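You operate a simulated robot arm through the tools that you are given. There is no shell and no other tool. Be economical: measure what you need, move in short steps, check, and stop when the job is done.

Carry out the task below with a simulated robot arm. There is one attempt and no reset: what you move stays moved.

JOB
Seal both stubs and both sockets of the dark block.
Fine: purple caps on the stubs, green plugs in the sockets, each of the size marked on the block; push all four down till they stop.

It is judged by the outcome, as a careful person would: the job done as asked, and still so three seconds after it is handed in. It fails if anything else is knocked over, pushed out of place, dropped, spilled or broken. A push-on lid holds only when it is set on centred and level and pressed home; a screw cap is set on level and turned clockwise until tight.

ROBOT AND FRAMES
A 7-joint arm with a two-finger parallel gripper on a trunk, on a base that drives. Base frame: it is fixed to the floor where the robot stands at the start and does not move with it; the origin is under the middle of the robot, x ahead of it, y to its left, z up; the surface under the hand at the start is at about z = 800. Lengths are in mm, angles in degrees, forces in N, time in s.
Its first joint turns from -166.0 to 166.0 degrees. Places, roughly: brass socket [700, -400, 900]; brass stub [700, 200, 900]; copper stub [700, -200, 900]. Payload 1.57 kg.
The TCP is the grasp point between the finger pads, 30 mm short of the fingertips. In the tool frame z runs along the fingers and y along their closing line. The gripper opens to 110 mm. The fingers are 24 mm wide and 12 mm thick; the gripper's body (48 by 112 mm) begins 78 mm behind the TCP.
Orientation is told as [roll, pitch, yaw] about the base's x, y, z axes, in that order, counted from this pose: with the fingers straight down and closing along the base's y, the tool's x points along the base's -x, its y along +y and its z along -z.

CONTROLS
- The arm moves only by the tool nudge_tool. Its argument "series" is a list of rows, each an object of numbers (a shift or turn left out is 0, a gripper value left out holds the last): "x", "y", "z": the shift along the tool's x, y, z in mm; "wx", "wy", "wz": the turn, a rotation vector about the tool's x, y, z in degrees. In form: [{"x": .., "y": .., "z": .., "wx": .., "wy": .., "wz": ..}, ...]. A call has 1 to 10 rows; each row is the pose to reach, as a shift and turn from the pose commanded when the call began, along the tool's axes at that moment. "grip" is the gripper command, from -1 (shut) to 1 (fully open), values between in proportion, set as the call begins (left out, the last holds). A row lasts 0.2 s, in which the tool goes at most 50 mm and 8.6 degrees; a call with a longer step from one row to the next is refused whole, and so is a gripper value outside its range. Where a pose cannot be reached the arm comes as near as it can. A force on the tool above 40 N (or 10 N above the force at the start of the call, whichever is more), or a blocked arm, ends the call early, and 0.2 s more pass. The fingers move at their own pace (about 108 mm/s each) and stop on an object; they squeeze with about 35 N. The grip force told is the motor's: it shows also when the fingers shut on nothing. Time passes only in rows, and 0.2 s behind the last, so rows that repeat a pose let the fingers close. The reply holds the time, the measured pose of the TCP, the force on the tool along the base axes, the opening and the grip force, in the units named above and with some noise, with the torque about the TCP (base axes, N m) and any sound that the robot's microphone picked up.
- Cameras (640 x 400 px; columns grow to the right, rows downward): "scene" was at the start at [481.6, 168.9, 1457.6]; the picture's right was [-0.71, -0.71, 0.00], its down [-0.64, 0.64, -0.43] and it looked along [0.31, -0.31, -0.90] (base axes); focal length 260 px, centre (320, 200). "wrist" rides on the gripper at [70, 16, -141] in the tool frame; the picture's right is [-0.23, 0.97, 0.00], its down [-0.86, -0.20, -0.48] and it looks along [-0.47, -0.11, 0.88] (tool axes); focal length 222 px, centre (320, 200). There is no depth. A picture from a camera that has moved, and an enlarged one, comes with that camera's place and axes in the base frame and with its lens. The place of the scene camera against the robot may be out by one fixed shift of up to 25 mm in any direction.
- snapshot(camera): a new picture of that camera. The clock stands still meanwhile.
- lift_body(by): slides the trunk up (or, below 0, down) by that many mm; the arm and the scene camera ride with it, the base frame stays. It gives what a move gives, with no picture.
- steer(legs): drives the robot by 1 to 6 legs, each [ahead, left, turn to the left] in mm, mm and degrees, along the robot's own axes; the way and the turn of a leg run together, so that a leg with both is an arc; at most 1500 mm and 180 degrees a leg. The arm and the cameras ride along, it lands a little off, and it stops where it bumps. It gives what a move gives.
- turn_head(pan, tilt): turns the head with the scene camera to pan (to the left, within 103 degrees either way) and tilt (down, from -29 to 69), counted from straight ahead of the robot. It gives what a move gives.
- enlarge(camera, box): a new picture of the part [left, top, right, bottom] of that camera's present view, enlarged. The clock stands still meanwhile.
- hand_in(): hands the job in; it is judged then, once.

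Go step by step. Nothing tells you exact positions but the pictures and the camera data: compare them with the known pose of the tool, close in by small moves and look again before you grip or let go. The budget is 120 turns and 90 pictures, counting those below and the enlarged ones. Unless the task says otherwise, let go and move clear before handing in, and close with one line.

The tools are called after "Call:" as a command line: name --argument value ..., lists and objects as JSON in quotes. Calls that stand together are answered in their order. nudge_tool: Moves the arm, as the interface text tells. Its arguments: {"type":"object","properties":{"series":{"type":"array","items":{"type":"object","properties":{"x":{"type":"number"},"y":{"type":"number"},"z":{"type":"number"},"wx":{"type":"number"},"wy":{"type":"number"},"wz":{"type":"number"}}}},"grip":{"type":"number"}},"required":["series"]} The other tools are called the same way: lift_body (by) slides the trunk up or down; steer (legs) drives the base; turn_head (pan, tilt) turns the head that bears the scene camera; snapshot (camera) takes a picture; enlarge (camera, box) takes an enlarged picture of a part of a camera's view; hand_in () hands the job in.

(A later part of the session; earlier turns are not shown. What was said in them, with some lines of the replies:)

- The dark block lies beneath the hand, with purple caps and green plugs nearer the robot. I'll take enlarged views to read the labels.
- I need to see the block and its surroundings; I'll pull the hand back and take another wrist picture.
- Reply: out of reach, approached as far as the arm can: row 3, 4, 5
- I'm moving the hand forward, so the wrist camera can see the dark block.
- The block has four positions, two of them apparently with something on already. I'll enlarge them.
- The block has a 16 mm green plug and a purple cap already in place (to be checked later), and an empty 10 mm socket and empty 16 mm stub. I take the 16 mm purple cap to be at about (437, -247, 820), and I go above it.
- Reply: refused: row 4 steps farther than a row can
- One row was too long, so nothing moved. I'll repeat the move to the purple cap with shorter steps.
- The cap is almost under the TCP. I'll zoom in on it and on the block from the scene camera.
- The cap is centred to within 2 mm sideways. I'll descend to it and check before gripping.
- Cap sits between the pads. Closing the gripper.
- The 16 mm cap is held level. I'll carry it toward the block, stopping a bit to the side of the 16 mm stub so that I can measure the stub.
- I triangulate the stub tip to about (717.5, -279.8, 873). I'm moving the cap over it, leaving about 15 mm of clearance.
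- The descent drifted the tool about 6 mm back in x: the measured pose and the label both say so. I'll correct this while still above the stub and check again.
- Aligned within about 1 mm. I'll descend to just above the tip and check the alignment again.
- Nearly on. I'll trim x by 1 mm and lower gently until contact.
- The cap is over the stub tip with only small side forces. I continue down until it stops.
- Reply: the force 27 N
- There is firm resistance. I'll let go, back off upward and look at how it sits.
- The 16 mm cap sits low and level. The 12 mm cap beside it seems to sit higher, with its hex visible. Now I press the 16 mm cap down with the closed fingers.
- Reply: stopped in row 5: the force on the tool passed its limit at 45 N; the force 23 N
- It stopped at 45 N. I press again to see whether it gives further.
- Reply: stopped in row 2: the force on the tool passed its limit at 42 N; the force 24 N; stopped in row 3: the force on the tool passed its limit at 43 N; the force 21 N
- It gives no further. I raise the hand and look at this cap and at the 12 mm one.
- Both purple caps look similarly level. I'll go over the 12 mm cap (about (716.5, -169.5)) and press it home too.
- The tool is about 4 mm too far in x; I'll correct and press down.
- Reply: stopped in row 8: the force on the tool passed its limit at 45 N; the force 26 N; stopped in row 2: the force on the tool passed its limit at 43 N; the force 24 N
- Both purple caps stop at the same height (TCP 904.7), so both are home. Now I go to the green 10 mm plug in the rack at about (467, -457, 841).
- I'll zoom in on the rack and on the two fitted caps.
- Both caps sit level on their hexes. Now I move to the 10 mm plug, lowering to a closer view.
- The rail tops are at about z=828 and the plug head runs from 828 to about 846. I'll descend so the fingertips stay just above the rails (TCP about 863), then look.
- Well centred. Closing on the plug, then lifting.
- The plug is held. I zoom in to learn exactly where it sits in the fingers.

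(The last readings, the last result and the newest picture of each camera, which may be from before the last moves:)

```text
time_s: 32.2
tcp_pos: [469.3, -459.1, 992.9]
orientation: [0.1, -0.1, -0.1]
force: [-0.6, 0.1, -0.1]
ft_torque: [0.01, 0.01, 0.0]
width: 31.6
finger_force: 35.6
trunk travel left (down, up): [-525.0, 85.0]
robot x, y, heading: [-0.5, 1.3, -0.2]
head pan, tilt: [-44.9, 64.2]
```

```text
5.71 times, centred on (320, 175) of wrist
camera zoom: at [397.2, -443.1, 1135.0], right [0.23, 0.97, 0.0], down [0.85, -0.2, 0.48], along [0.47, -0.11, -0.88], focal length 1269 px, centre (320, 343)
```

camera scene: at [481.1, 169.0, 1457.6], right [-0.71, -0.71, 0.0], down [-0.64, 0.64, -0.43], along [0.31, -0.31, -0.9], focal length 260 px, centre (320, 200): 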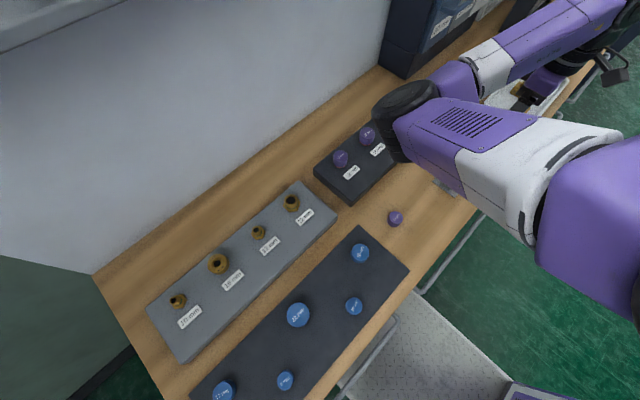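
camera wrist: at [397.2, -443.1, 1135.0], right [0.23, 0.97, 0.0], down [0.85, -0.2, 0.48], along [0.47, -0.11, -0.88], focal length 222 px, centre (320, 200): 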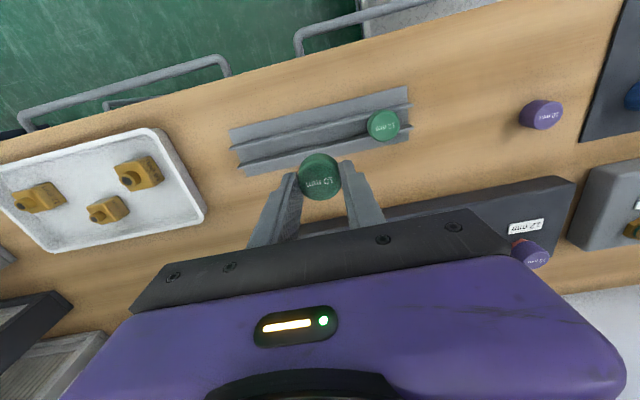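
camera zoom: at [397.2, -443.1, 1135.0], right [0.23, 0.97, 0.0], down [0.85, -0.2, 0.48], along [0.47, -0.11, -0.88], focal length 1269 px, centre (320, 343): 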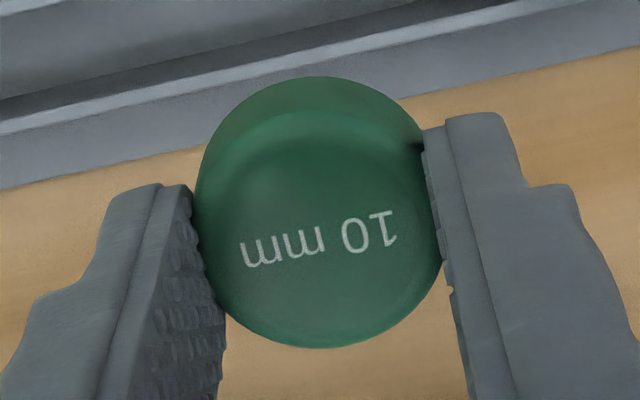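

The plug is held centred. I carry it to beside the 10 mm socket to measure the socket.

Call:
nudge_tool --series '[{"x": -40, "y": 19}, {"x": -80, "y": 38}, {"x": -120, "y": 57}, {"x": -160, "y": 76}, {"x": -200, "y": 98}, {"x": -246, "y": 114}, {"x": -246, "y": 119}, {"x": -246, "y": 119}]'

Call:
enlarge --camera "wrist" --box '[200, 90, 360, 190]'

Call:
snapshot --camera "wrist"

```text
time_s: 34.0
tcp_pos: [715.3, -340.9, 995.3]
orientation: [0.0, -0.2, -0.1]
force: [-0.3, -0.2, -0.1]
ft_torque: [0.02, 0.0, -0.03]
width: 32.2
finger_force: 35.1
trunk travel left (down, up): [-525.0, 85.0]
robot x, y, heading: [1.9, -0.5, 0.2]
head pan, tilt: [-44.9, 64.2]
```

```text
4.00 times, centred on (280, 140) of wrist
camera zoom: at [643.2, -325.6, 1137.6], right [0.23, 0.97, 0.0], down [0.85, -0.2, 0.48], along [0.47, -0.11, -0.88], focal length 888 px, centre (480, 440)
```

zoom: 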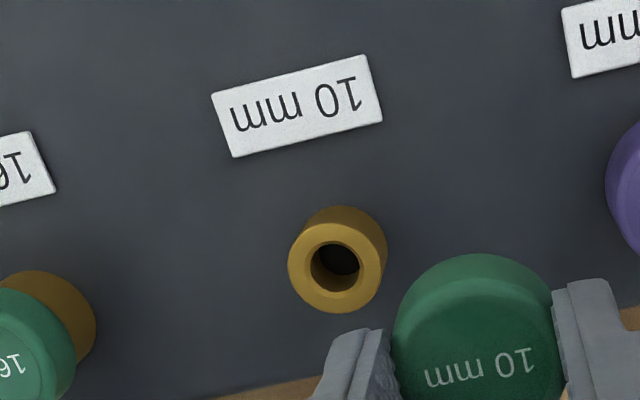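

```text
50 pictures are left
camera wrist: at [643.2, -325.6, 1137.6], right [0.23, 0.97, 0.0], down [0.85, -0.2, 0.48], along [0.47, -0.11, -0.88], focal length 222 px, centre (320, 200)
```

wrist: 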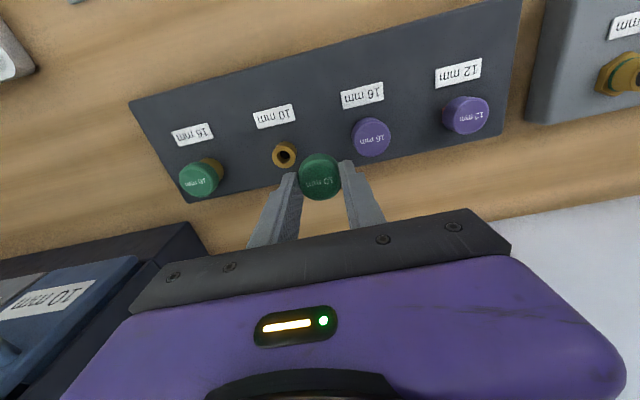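

I put the 10 mm socket at about (715, -387), top near z=868. I move the plug above it and re-measure from there.

Call:
nudge_tool --series '[{"x": -1, "y": -25}, {"x": -1, "y": -46.5}, {"x": -1, "y": -46.5, "z": 25}, {"x": -1, "y": -46.5, "z": 45}, {"x": -1, "y": -46.5, "z": 45}]'

Call:
enlarge --camera "wrist" --box '[220, 80, 420, 220]'

Call:
snapshot --camera "scene"

```text
time_s: 35.2
tcp_pos: [716.3, -387.7, 948.9]
orientation: [-0.1, -0.1, -0.1]
force: [0.3, 0.2, 0.0]
ft_torque: [0.01, 0.01, -0.01]
width: 32.2
finger_force: 35.2
trunk travel left (down, up): [-525.0, 85.0]
robot x, y, heading: [-1.5, -3.0, -0.0]
head pan, tilt: [-44.9, 64.2]
```

```text
2.86 times, centred on (320, 150) of wrist
camera zoom: at [645.2, -371.8, 1091.2], right [0.23, 0.97, 0.0], down [0.85, -0.2, 0.48], along [0.47, -0.11, -0.88], focal length 635 px, centre (320, 343)
```

zoom: 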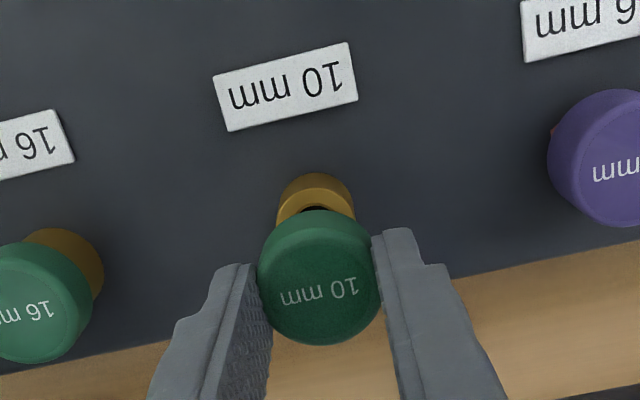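

```text
48 pictures are left
camera scene: at [481.1, 169.0, 1457.6], right [-0.71, -0.71, 0.0], down [-0.64, 0.64, -0.43], along [0.31, -0.31, -0.9], focal length 260 px, centre (320, 200)
```

scene: 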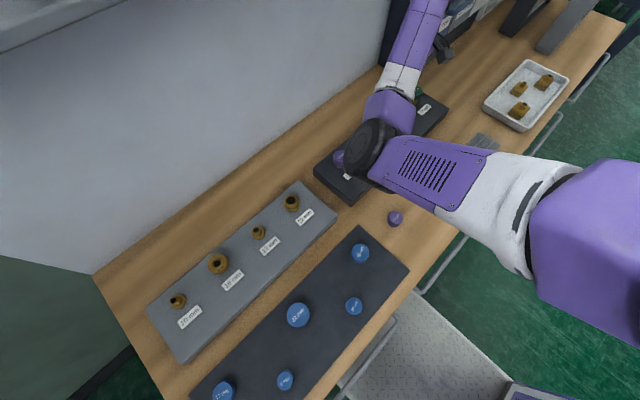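

A sideways trim of about -1.5 mm in y is needed. I'll apply it, lower a bit and look again.

Call:
nudge_tool --series '[{"y": -1.5, "z": 6}, {"y": -1.5, "z": 14}, {"y": -1.5, "z": 14}]'

Call:
enlarge --camera "wrist" --box '[260, 100, 380, 210]'

```text
time_s: 36.0
tcp_pos: [716.1, -390.6, 935.0]
orientation: [0.0, -0.2, -0.1]
force: [-0.1, 0.0, 0.0]
ft_torque: [-0.02, -0.04, 0.03]
width: 32.1
finger_force: 35.1
trunk travel left (down, up): [-525.0, 85.0]
robot x, y, heading: [0.3, -3.1, -0.0]
head pan, tilt: [-44.9, 64.2]
```

```text
3.64 times, centred on (320, 155) of wrist
camera zoom: at [645.3, -374.1, 1077.6], right [0.23, 0.97, 0.0], down [0.85, -0.2, 0.48], along [0.47, -0.11, -0.88], focal length 808 px, centre (320, 364)
```

zoom: 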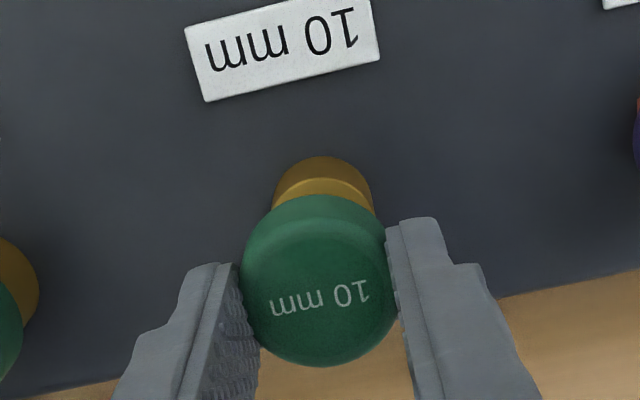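

Very near now. I trim x +1 and y +0.6 and lower slowly, watching the force.

Call:
nudge_tool --series '[{"x": -1, "y": 0.6}, {"x": -1, "y": 0.6, "z": 4}, {"x": -1, "y": 0.6, "z": 8}, {"x": -1, "y": 0.6, "z": 12}, {"x": -1, "y": 0.6, "z": 15}, {"x": -1, "y": 0.6, "z": 15}]'

Call:
enlarge --camera "wrist" --box '[260, 100, 380, 210]'

```text
time_s: 37.4
tcp_pos: [718.4, -388.6, 919.8]
orientation: [0.1, -0.3, -0.1]
force: [0.8, 0.0, -0.5]
ft_torque: [0.01, -0.01, 0.01]
width: 31.8
finger_force: 35.5
trunk travel left (down, up): [-525.0, 85.0]
robot x, y, heading: [-0.8, 0.9, 0.0]
head pan, tilt: [-44.9, 64.2]
```

```text
3.64 times, centred on (320, 155) of wrist
camera zoom: at [646.5, -372.5, 1062.3], right [0.23, 0.97, 0.0], down [0.85, -0.2, 0.48], along [0.47, -0.11, -0.88], focal length 808 px, centre (320, 364)
```

zoom: 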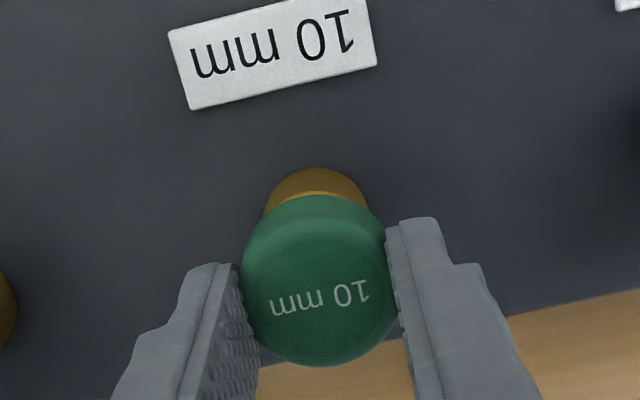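

I trim y by -0.9 and continue down.

Call:
nudge_tool --series '[{"y": -0.9}, {"y": -0.9, "z": 3}, {"y": -0.9, "z": 6}, {"y": -0.9, "z": 9}, {"y": -0.9, "z": 9}]'

Call:
enlarge --camera "wrist" --box '[260, 100, 380, 210]'

```text
time_s: 38.6
tcp_pos: [717.7, -389.0, 910.9]
orientation: [0.0, -0.4, 0.1]
force: [6.1, -2.7, 5.6]
ft_torque: [-0.27, -0.25, 0.0]
width: 31.7
finger_force: 34.5
trunk travel left (down, up): [-525.0, 85.0]
robot x, y, heading: [-4.5, 4.2, 0.1]
head pan, tilt: [-44.9, 64.2]
```

```text
3.64 times, centred on (320, 155) of wrist
camera zoom: at [647.3, -372.6, 1053.4], right [0.23, 0.97, 0.0], down [0.85, -0.2, 0.48], along [0.47, -0.11, -0.88], focal length 808 px, centre (320, 364)
```

zoom: 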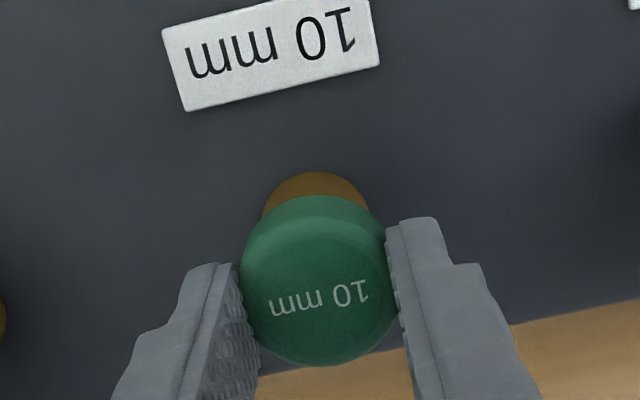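

First contact, with side forces toward +x and -y. I follow these by under 1 mm and push gently on.

Call:
nudge_tool --series '[{"x": -0.8, "y": -0.8}, {"x": -0.8, "y": -0.8, "z": 1}, {"x": -0.8, "y": -0.8, "z": 2}, {"x": -0.8, "y": -0.8, "z": 3}, {"x": -0.8, "y": -0.8, "z": 3}]'

```text
time_s: 39.8
tcp_pos: [718.8, -390.7, 907.5]
orientation: [0.0, -0.2, -0.2]
force: [6.9, 1.6, 1.9]
ft_torque: [0.08, -0.27, 0.0]
width: 31.7
finger_force: 35.2
trunk travel left (down, up): [-525.0, 85.0]
robot x, y, heading: [-2.9, 0.8, -0.1]
head pan, tilt: [-44.9, 64.2]
```

The plug is entering. I ease +x a little more and continue.

Call:
nudge_tool --series '[{"x": -0.8, "y": 0.2}, {"x": -0.8, "y": 0.2, "z": 2}, {"x": -0.8, "y": 0.2, "z": 4}, {"x": -0.8, "y": 0.2, "z": 5}, {"x": -0.8, "y": 0.2, "z": 5}]'

Call:
enlarge --camera "wrist" --box '[260, 100, 380, 210]'

```text
time_s: 41.0
tcp_pos: [720.2, -390.0, 901.8]
orientation: [0.3, -0.1, 0.0]
force: [0.6, 10.4, -0.5]
ft_torque: [0.12, 0.0, 0.0]
width: 32.0
finger_force: 35.3
trunk travel left (down, up): [-525.0, 85.0]
robot x, y, heading: [2.0, -0.9, -0.0]
head pan, tilt: [-44.9, 64.2]
```

```text
3.64 times, centred on (320, 155) of wrist
camera zoom: at [648.8, -374.1, 1044.5], right [0.23, 0.97, 0.0], down [0.85, -0.2, 0.48], along [0.47, -0.11, -0.88], focal length 808 px, centre (320, 364)
```

zoom: 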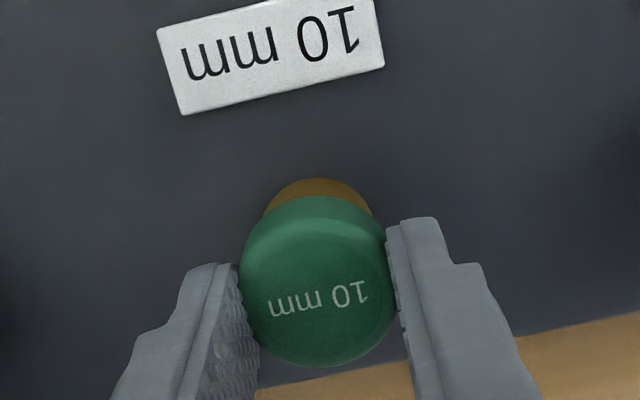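

About 9 mm in. I ease +y and continue down.

Call:
nudge_tool --series '[{"y": 0.8}, {"y": 0.8, "z": 2}, {"y": 0.8, "z": 4}, {"y": 0.8, "z": 6}, {"y": 0.8, "z": 8}, {"y": 0.8, "z": 10}, {"y": 0.8, "z": 12}]'

Call:
enlarge --camera "wrist" --box '[260, 100, 380, 210]'

```text
time_s: 42.6
tcp_pos: [720.7, -390.7, 892.7]
orientation: [0.0, -0.5, 0.0]
force: [5.8, -0.2, 29.6]
ft_torque: [0.0, -0.14, -0.02]
width: 33.7
finger_force: 35.2
trunk travel left (down, up): [-525.0, 85.0]
robot x, y, heading: [-1.4, -0.1, 0.0]
head pan, tilt: [-44.9, 64.2]
```

```text
3.64 times, centred on (320, 155) of wrist
camera zoom: at [648.0, -373.7, 1034.6], right [0.23, 0.97, 0.0], down [0.85, -0.2, 0.49], along [0.47, -0.11, -0.87], focal length 808 px, centre (320, 364)
```

zoom: 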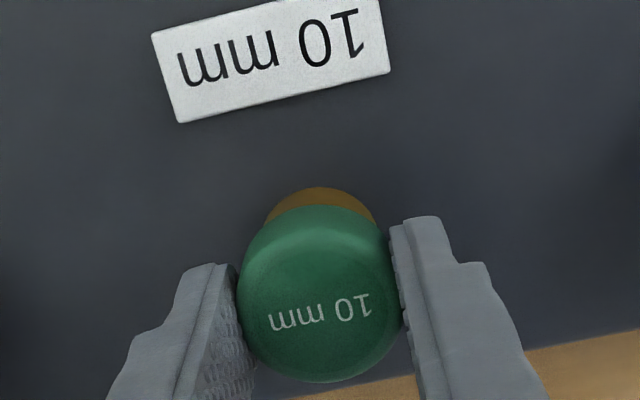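

Resistance is now 30 N. I let go, rise, and press the head from above with closed fingers.

Call:
nudge_tool --series '[{"z": 0}, {"z": 0}, {"z": 0}]' --grip 0.2

Call:
nudge_tool --series '[{"z": -30, "wy": 0.4}, {"z": -65, "wy": 0.4}, {"z": -65, "wy": 0.4}]'

Call:
enlarge --camera "wrist" --box '[220, 80, 420, 220]'

```text
time_s: 43.4
tcp_pos: [718.6, -389.2, 890.3]
orientation: [0.1, -0.2, -0.2]
force: [0.1, 0.4, -0.1]
ft_torque: [-0.02, 0.01, 0.01]
width: 65.9
finger_force: 0.2
trunk travel left (down, up): [-525.0, 85.0]
robot x, y, heading: [-1.2, 0.8, 0.1]
head pan, tilt: [-44.9, 64.2]
```

```text
time_s: 44.2
tcp_pos: [719.2, -388.4, 956.5]
orientation: [0.1, 0.3, -0.1]
force: [-0.1, 0.0, -0.2]
ft_torque: [-0.03, 0.02, 0.0]
width: 66.2
finger_force: 0.1
trunk travel left (down, up): [-525.0, 85.0]
robot x, y, heading: [-0.4, 1.1, 0.0]
head pan, tilt: [-44.9, 64.2]
```

```text
2.86 times, centred on (320, 150) of wrist
camera zoom: at [649.0, -373.2, 1100.2], right [0.23, 0.97, 0.0], down [0.86, -0.2, 0.47], along [0.46, -0.11, -0.88], focal length 635 px, centre (320, 343)
```

zoom: 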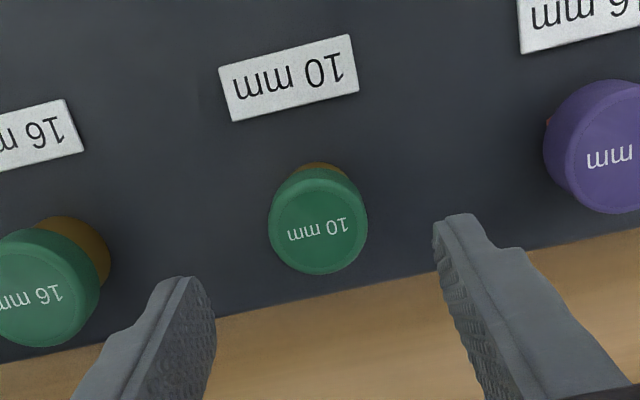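

The plug is in and level. I press it home from above.

Call:
nudge_tool --series '[{"x": -0.5, "y": -1.5}, {"x": -0.5, "y": -1.5, "z": 20}, {"x": -0.5, "y": -1.5, "z": 42}, {"x": -0.5, "y": -1.5, "z": 42}]' --grip -1

Call:
nudge_tool --series '[{"z": 3}, {"z": 6}, {"z": 9}, {"z": 12}, {"z": 15}, {"z": 18}, {"z": 21}, {"z": 24}, {"z": 27}, {"z": 30}]'

Call:
nudge_tool --series '[{"z": 1}, {"z": 2}, {"z": 3}, {"z": 4}, {"z": 5}, {"z": 6}, {"z": 8}, {"z": 10}]'

```text
time_s: 45.2
tcp_pos: [721.2, -392.3, 914.8]
orientation: [0.2, 0.2, -0.1]
force: [0.3, 0.6, -0.2]
ft_torque: [0.02, -0.02, -0.01]
width: 0.1
finger_force: 21.6
trunk travel left (down, up): [-525.0, 85.0]
robot x, y, heading: [-2.8, 3.0, -0.2]
head pan, tilt: [-44.9, 64.2]
```

```text
time_s: 46.0
tcp_pos: [721.1, -392.6, 910.4]
orientation: [-0.4, 0.0, -0.3]
force: [-6.1, 4.4, 18.1]
ft_torque: [0.15, 0.18, -0.02]
width: 0.0
finger_force: 21.2
trunk travel left (down, up): [-525.0, 85.0]
robot x, y, heading: [-1.7, -1.0, 0.1]
head pan, tilt: [-44.9, 64.2]
stopped in row 4: the force on the tool passed its limit at 45 N (the readings are from after the stop); the commanded pose is now the measured one
```

```text
time_s: 46.7
tcp_pos: [720.1, -392.9, 911.7]
orientation: [-0.5, -0.3, -0.2]
force: [-7.1, 5.0, 16.9]
ft_torque: [0.14, 0.24, -0.04]
width: 0.1
finger_force: 21.7
trunk travel left (down, up): [-525.0, 85.0]
robot x, y, heading: [-1.8, 5.0, 0.1]
head pan, tilt: [-44.9, 64.2]
stopped in row 3: the force on the tool passed its limit at 41 N (the readings are from after the stop); the commanded pose is now the measured one
```

The 10 mm plug no longer moves. I rise and move toward the 16 mm plug to inspect both.

Call:
nudge_tool --series '[{"z": -40}, {"z": -80, "wx": -0.5, "wy": 0.3, "wz": -0.2}, {"y": -30, "z": -100, "wx": -0.5, "wy": 0.3, "wz": -0.2}, {"y": -60, "z": -100, "wx": -0.5, "wy": 0.3, "wz": -0.2}, {"y": -60, "z": -100, "wx": -0.5, "wy": 0.3, "wz": -0.2}]'

Call:
enlarge --camera "wrist" --box '[220, 80, 420, 220]'

Call:
snapshot --camera "scene"

```text
time_s: 47.9
tcp_pos: [716.8, -449.9, 1009.1]
orientation: [-0.1, 0.0, 0.0]
force: [-0.2, 0.3, -0.1]
ft_torque: [0.01, 0.02, -0.02]
width: 0.0
finger_force: 21.3
trunk travel left (down, up): [-525.0, 85.0]
robot x, y, heading: [-1.2, 0.7, 0.2]
head pan, tilt: [-44.9, 64.2]
```

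```text
2.86 times, centred on (320, 150) of wrist
camera zoom: at [646.9, -434.0, 1151.7], right [0.23, 0.97, 0.0], down [0.86, -0.2, 0.48], along [0.46, -0.11, -0.88], focal length 635 px, centre (320, 343)
```

zoom: 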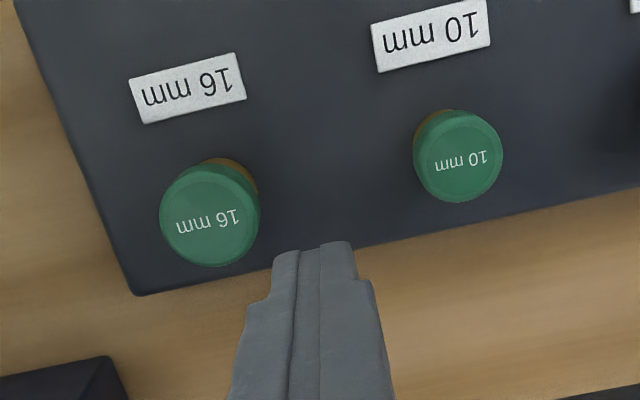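

```text
40 pictures are left
camera scene: at [481.0, 169.1, 1457.6], right [-0.71, -0.71, 0.0], down [-0.64, 0.64, -0.43], along [0.31, -0.31, -0.9], focal length 260 px, centre (320, 200)
```

scene: 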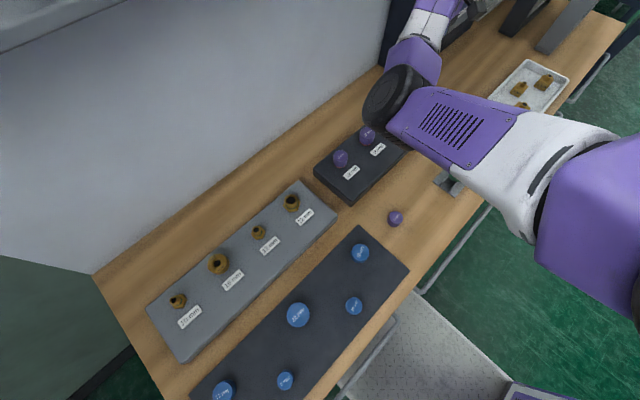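

I'll go over the 16 mm plug and check the centring before pressing it.

Call:
nudge_tool --series '[{"x": 2, "y": -25}, {"x": 2, "y": -48.5}, {"x": 2, "y": -48.5, "z": 35}, {"x": 2, "y": -48.5, "z": 65}, {"x": 2, "y": -48.5, "z": 65}]'

Call:
enlarge --camera "wrist" --box '[220, 80, 420, 220]'

```text
time_s: 49.1
tcp_pos: [716.1, -500.5, 945.8]
orientation: [-0.1, 0.1, -0.1]
force: [-0.4, 0.1, 0.3]
ft_torque: [-0.03, 0.03, 0.0]
width: 0.3
finger_force: 21.2
trunk travel left (down, up): [-525.0, 85.0]
robot x, y, heading: [-0.7, -0.3, 0.0]
head pan, tilt: [-44.9, 64.2]
```

```text
2.86 times, centred on (320, 150) of wrist
camera zoom: at [645.8, -484.9, 1088.1], right [0.23, 0.97, 0.0], down [0.86, -0.2, 0.48], along [0.46, -0.11, -0.88], focal length 635 px, centre (320, 343)
```

zoom: 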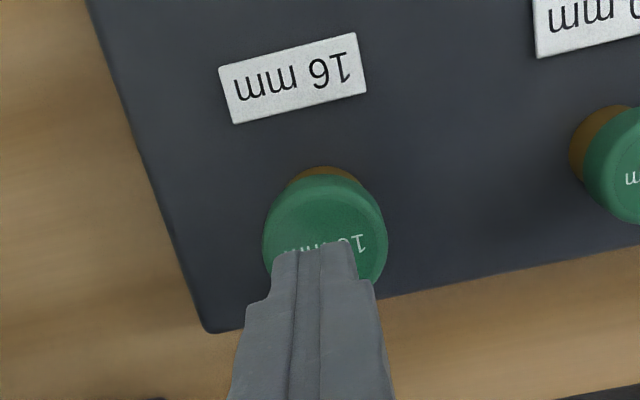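

Centred. Pressing down.

Call:
nudge_tool --series '[{"y": 1, "z": 10}, {"y": 1, "z": 20}, {"y": 1, "z": 24}, {"y": 1, "z": 28}, {"y": 1, "z": 31}, {"y": 1, "z": 34}, {"y": 1, "z": 37}, {"y": 1, "z": 40}, {"y": 1, "z": 43}, {"y": 1, "z": 46}]'

Call:
nudge_tool --series '[{"z": 1}, {"z": 2}, {"z": 3}, {"z": 4}, {"z": 5}, {"z": 6}, {"z": 8}, {"z": 10}]'

```text
time_s: 50.9
tcp_pos: [719.5, -501.2, 910.7]
orientation: [-0.1, -0.3, 0.0]
force: [-4.0, 4.3, 16.7]
ft_torque: [0.16, 0.17, -0.04]
width: 0.0
finger_force: 21.6
trunk travel left (down, up): [-525.0, 85.0]
robot x, y, heading: [-1.6, 3.5, 0.0]
head pan, tilt: [-44.9, 64.2]
stopped in row 9: the force on the tool passed its limit at 44 N (the readings are from after the stop); the commanded pose is now the measured one
```

```text
time_s: 51.7
tcp_pos: [720.1, -501.5, 911.6]
orientation: [-0.3, -0.2, 0.0]
force: [-4.3, 3.6, 15.3]
ft_torque: [0.11, 0.14, -0.02]
width: 0.0
finger_force: 21.2
trunk travel left (down, up): [-525.0, 85.0]
robot x, y, heading: [0.1, 0.2, -0.3]
head pan, tilt: [-44.9, 64.2]
stopped in row 3: the force on the tool passed its limit at 42 N (the readings are from after the stop); the commanded pose is now the measured one
```

Both plugs stop at the same height (TCP 911), so all four are home. I'll back away to where the scene camera sees the whole block, for a final check.

Call:
nudge_tool --series '[{"z": -45}, {"z": -90}, {"x": 35, "y": 30, "z": -100}, {"x": 70, "y": 60, "z": -100}, {"x": 105, "y": 90, "z": -100}, {"x": 140, "y": 120, "z": -100}, {"x": 175, "y": 150, "z": -100}, {"x": 210, "y": 180, "z": -100}, {"x": 245, "y": 210, "z": -100}, {"x": 280, "y": 240, "z": -80}]'

Call:
enlarge --camera "scene" --box '[300, 60, 460, 210]'

Call:
snapshot --camera "scene"

```text
refused: row 10 steps farther than a row can; nothing moved
```

```text
2.67 times, centred on (380, 135) of scene
camera zoom: at [480.2, 170.0, 1457.4], right [-0.71, -0.71, 0.0], down [-0.64, 0.64, -0.43], along [0.31, -0.31, -0.9], focal length 695 px, centre (160, 373)
```

zoom: 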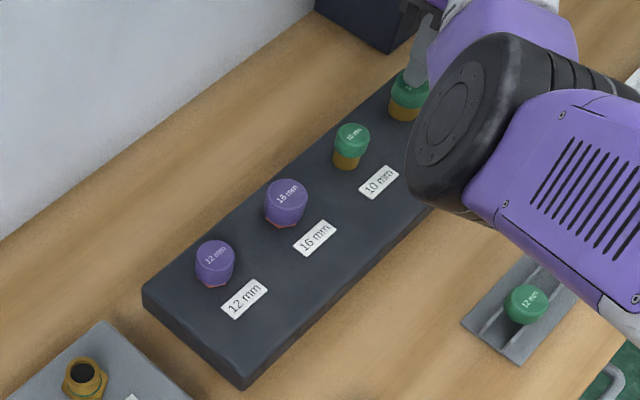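

```text
37 pictures are left
camera scene: at [480.2, 170.0, 1457.4], right [-0.71, -0.71, 0.0], down [-0.64, 0.64, -0.43], along [0.31, -0.31, -0.9], focal length 260 px, centre (320, 200)
```

scene: 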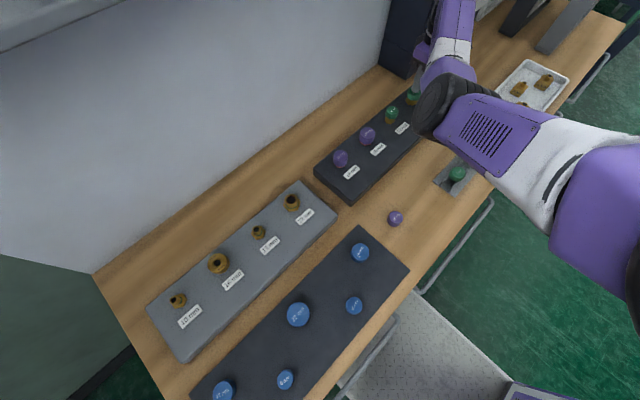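

All looks in place; one row was too long, so I repeat the retreat with smaller steps.

Call:
nudge_tool --series '[{"z": -45}, {"z": -90}, {"x": 35, "y": 30, "z": -95}, {"x": 70, "y": 60, "z": -95}, {"x": 105, "y": 90, "z": -95}, {"x": 140, "y": 120, "z": -95}, {"x": 175, "y": 150, "z": -95}, {"x": 210, "y": 180, "z": -95}, {"x": 245, "y": 210, "z": -95}, {"x": 275, "y": 240, "z": -95}]'

Call:
enlarge --camera "scene" --box '[360, 70, 460, 150]'

Call:
enlarge --camera "scene" --box '[310, 110, 410, 190]'

```text
time_s: 53.9
tcp_pos: [443.1, -262.4, 1001.6]
orientation: [-0.1, -0.1, 0.0]
force: [0.2, -0.5, -0.2]
ft_torque: [0.03, 0.0, 0.02]
width: 0.0
finger_force: 21.5
trunk travel left (down, up): [-525.0, 85.0]
robot x, y, heading: [-2.3, 2.4, 0.2]
head pan, tilt: [-44.9, 64.2]
```

```text
5.00 times, centred on (410, 110) of scene
camera zoom: at [481.0, 169.2, 1457.6], right [-0.71, -0.71, 0.0], down [-0.64, 0.64, -0.43], along [0.31, -0.31, -0.9], focal length 1302 px, centre (-130, 650)
```

zoom: 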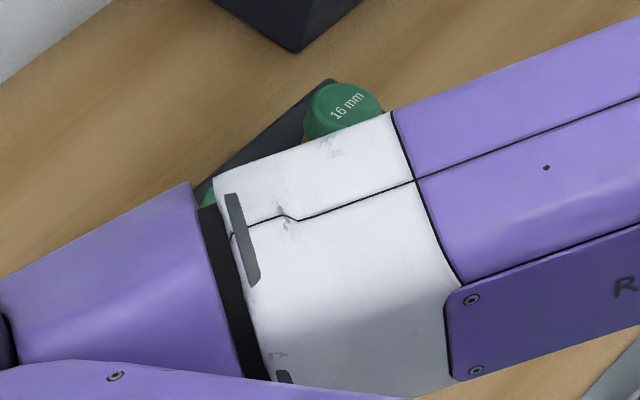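

```text
5.00 times, centred on (360, 150) of scene
camera zoom: at [481.0, 169.2, 1457.6], right [-0.71, -0.71, 0.0], down [-0.64, 0.64, -0.43], along [0.31, -0.31, -0.9], focal length 1302 px, centre (120, 450)
```

zoom: 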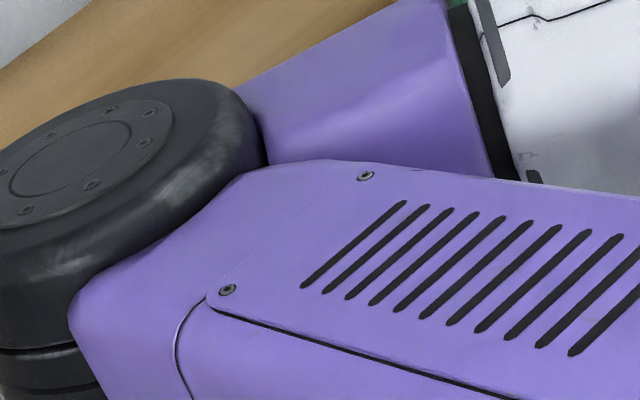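

The arm blocks the view from here; I'll pull it back further (x to about 360) and look once more.

Call:
nudge_tool --series '[{"x": 40, "y": -10, "z": 20}, {"x": 75, "y": -30, "z": 20}, {"x": 80, "y": -30, "z": 20}]'

Call:
enlarge --camera "scene" --box '[310, 70, 450, 190]'

```text
time_s: 54.7
tcp_pos: [367.0, -293.1, 982.0]
orientation: [-0.2, -0.1, 0.1]
force: [0.8, -0.1, 0.2]
ft_torque: [-0.03, 0.03, -0.02]
width: 0.5
finger_force: 21.7
trunk travel left (down, up): [-525.0, 85.0]
robot x, y, heading: [-5.5, -1.1, -0.2]
head pan, tilt: [-44.9, 64.2]
```

```text
3.33 times, centred on (380, 130) of scene
camera zoom: at [480.8, 169.6, 1457.6], right [-0.71, -0.71, 0.0], down [-0.64, 0.64, -0.43], along [0.31, -0.31, -0.9], focal length 868 px, centre (120, 433)
```

zoom: 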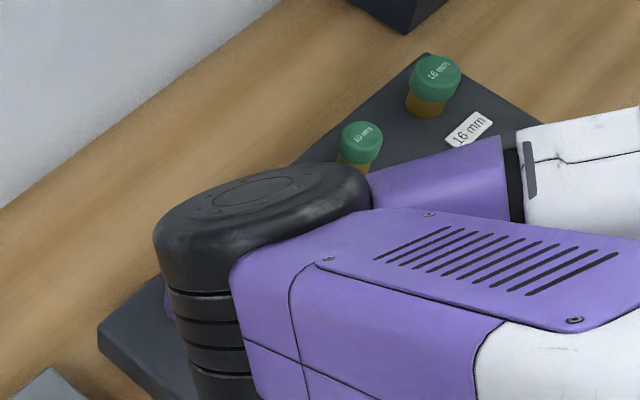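

Both green plugs sit level on their sockets, and both purple caps were seen level and pressed home. The hand is clear and empty, so I'm handing in.

Call:
hand_in

```text
The job is handed in.
```

The dark block's two stubs now carry purple caps (16 and 12 mm) and its two sockets green plugs (10 and 16 mm). I fitted the 16 mm cap and the 10 mm plug; the other two were already on. I pressed all four until they stopped (40–45 N), nothing else appeared disturbed, and the job is handed in.
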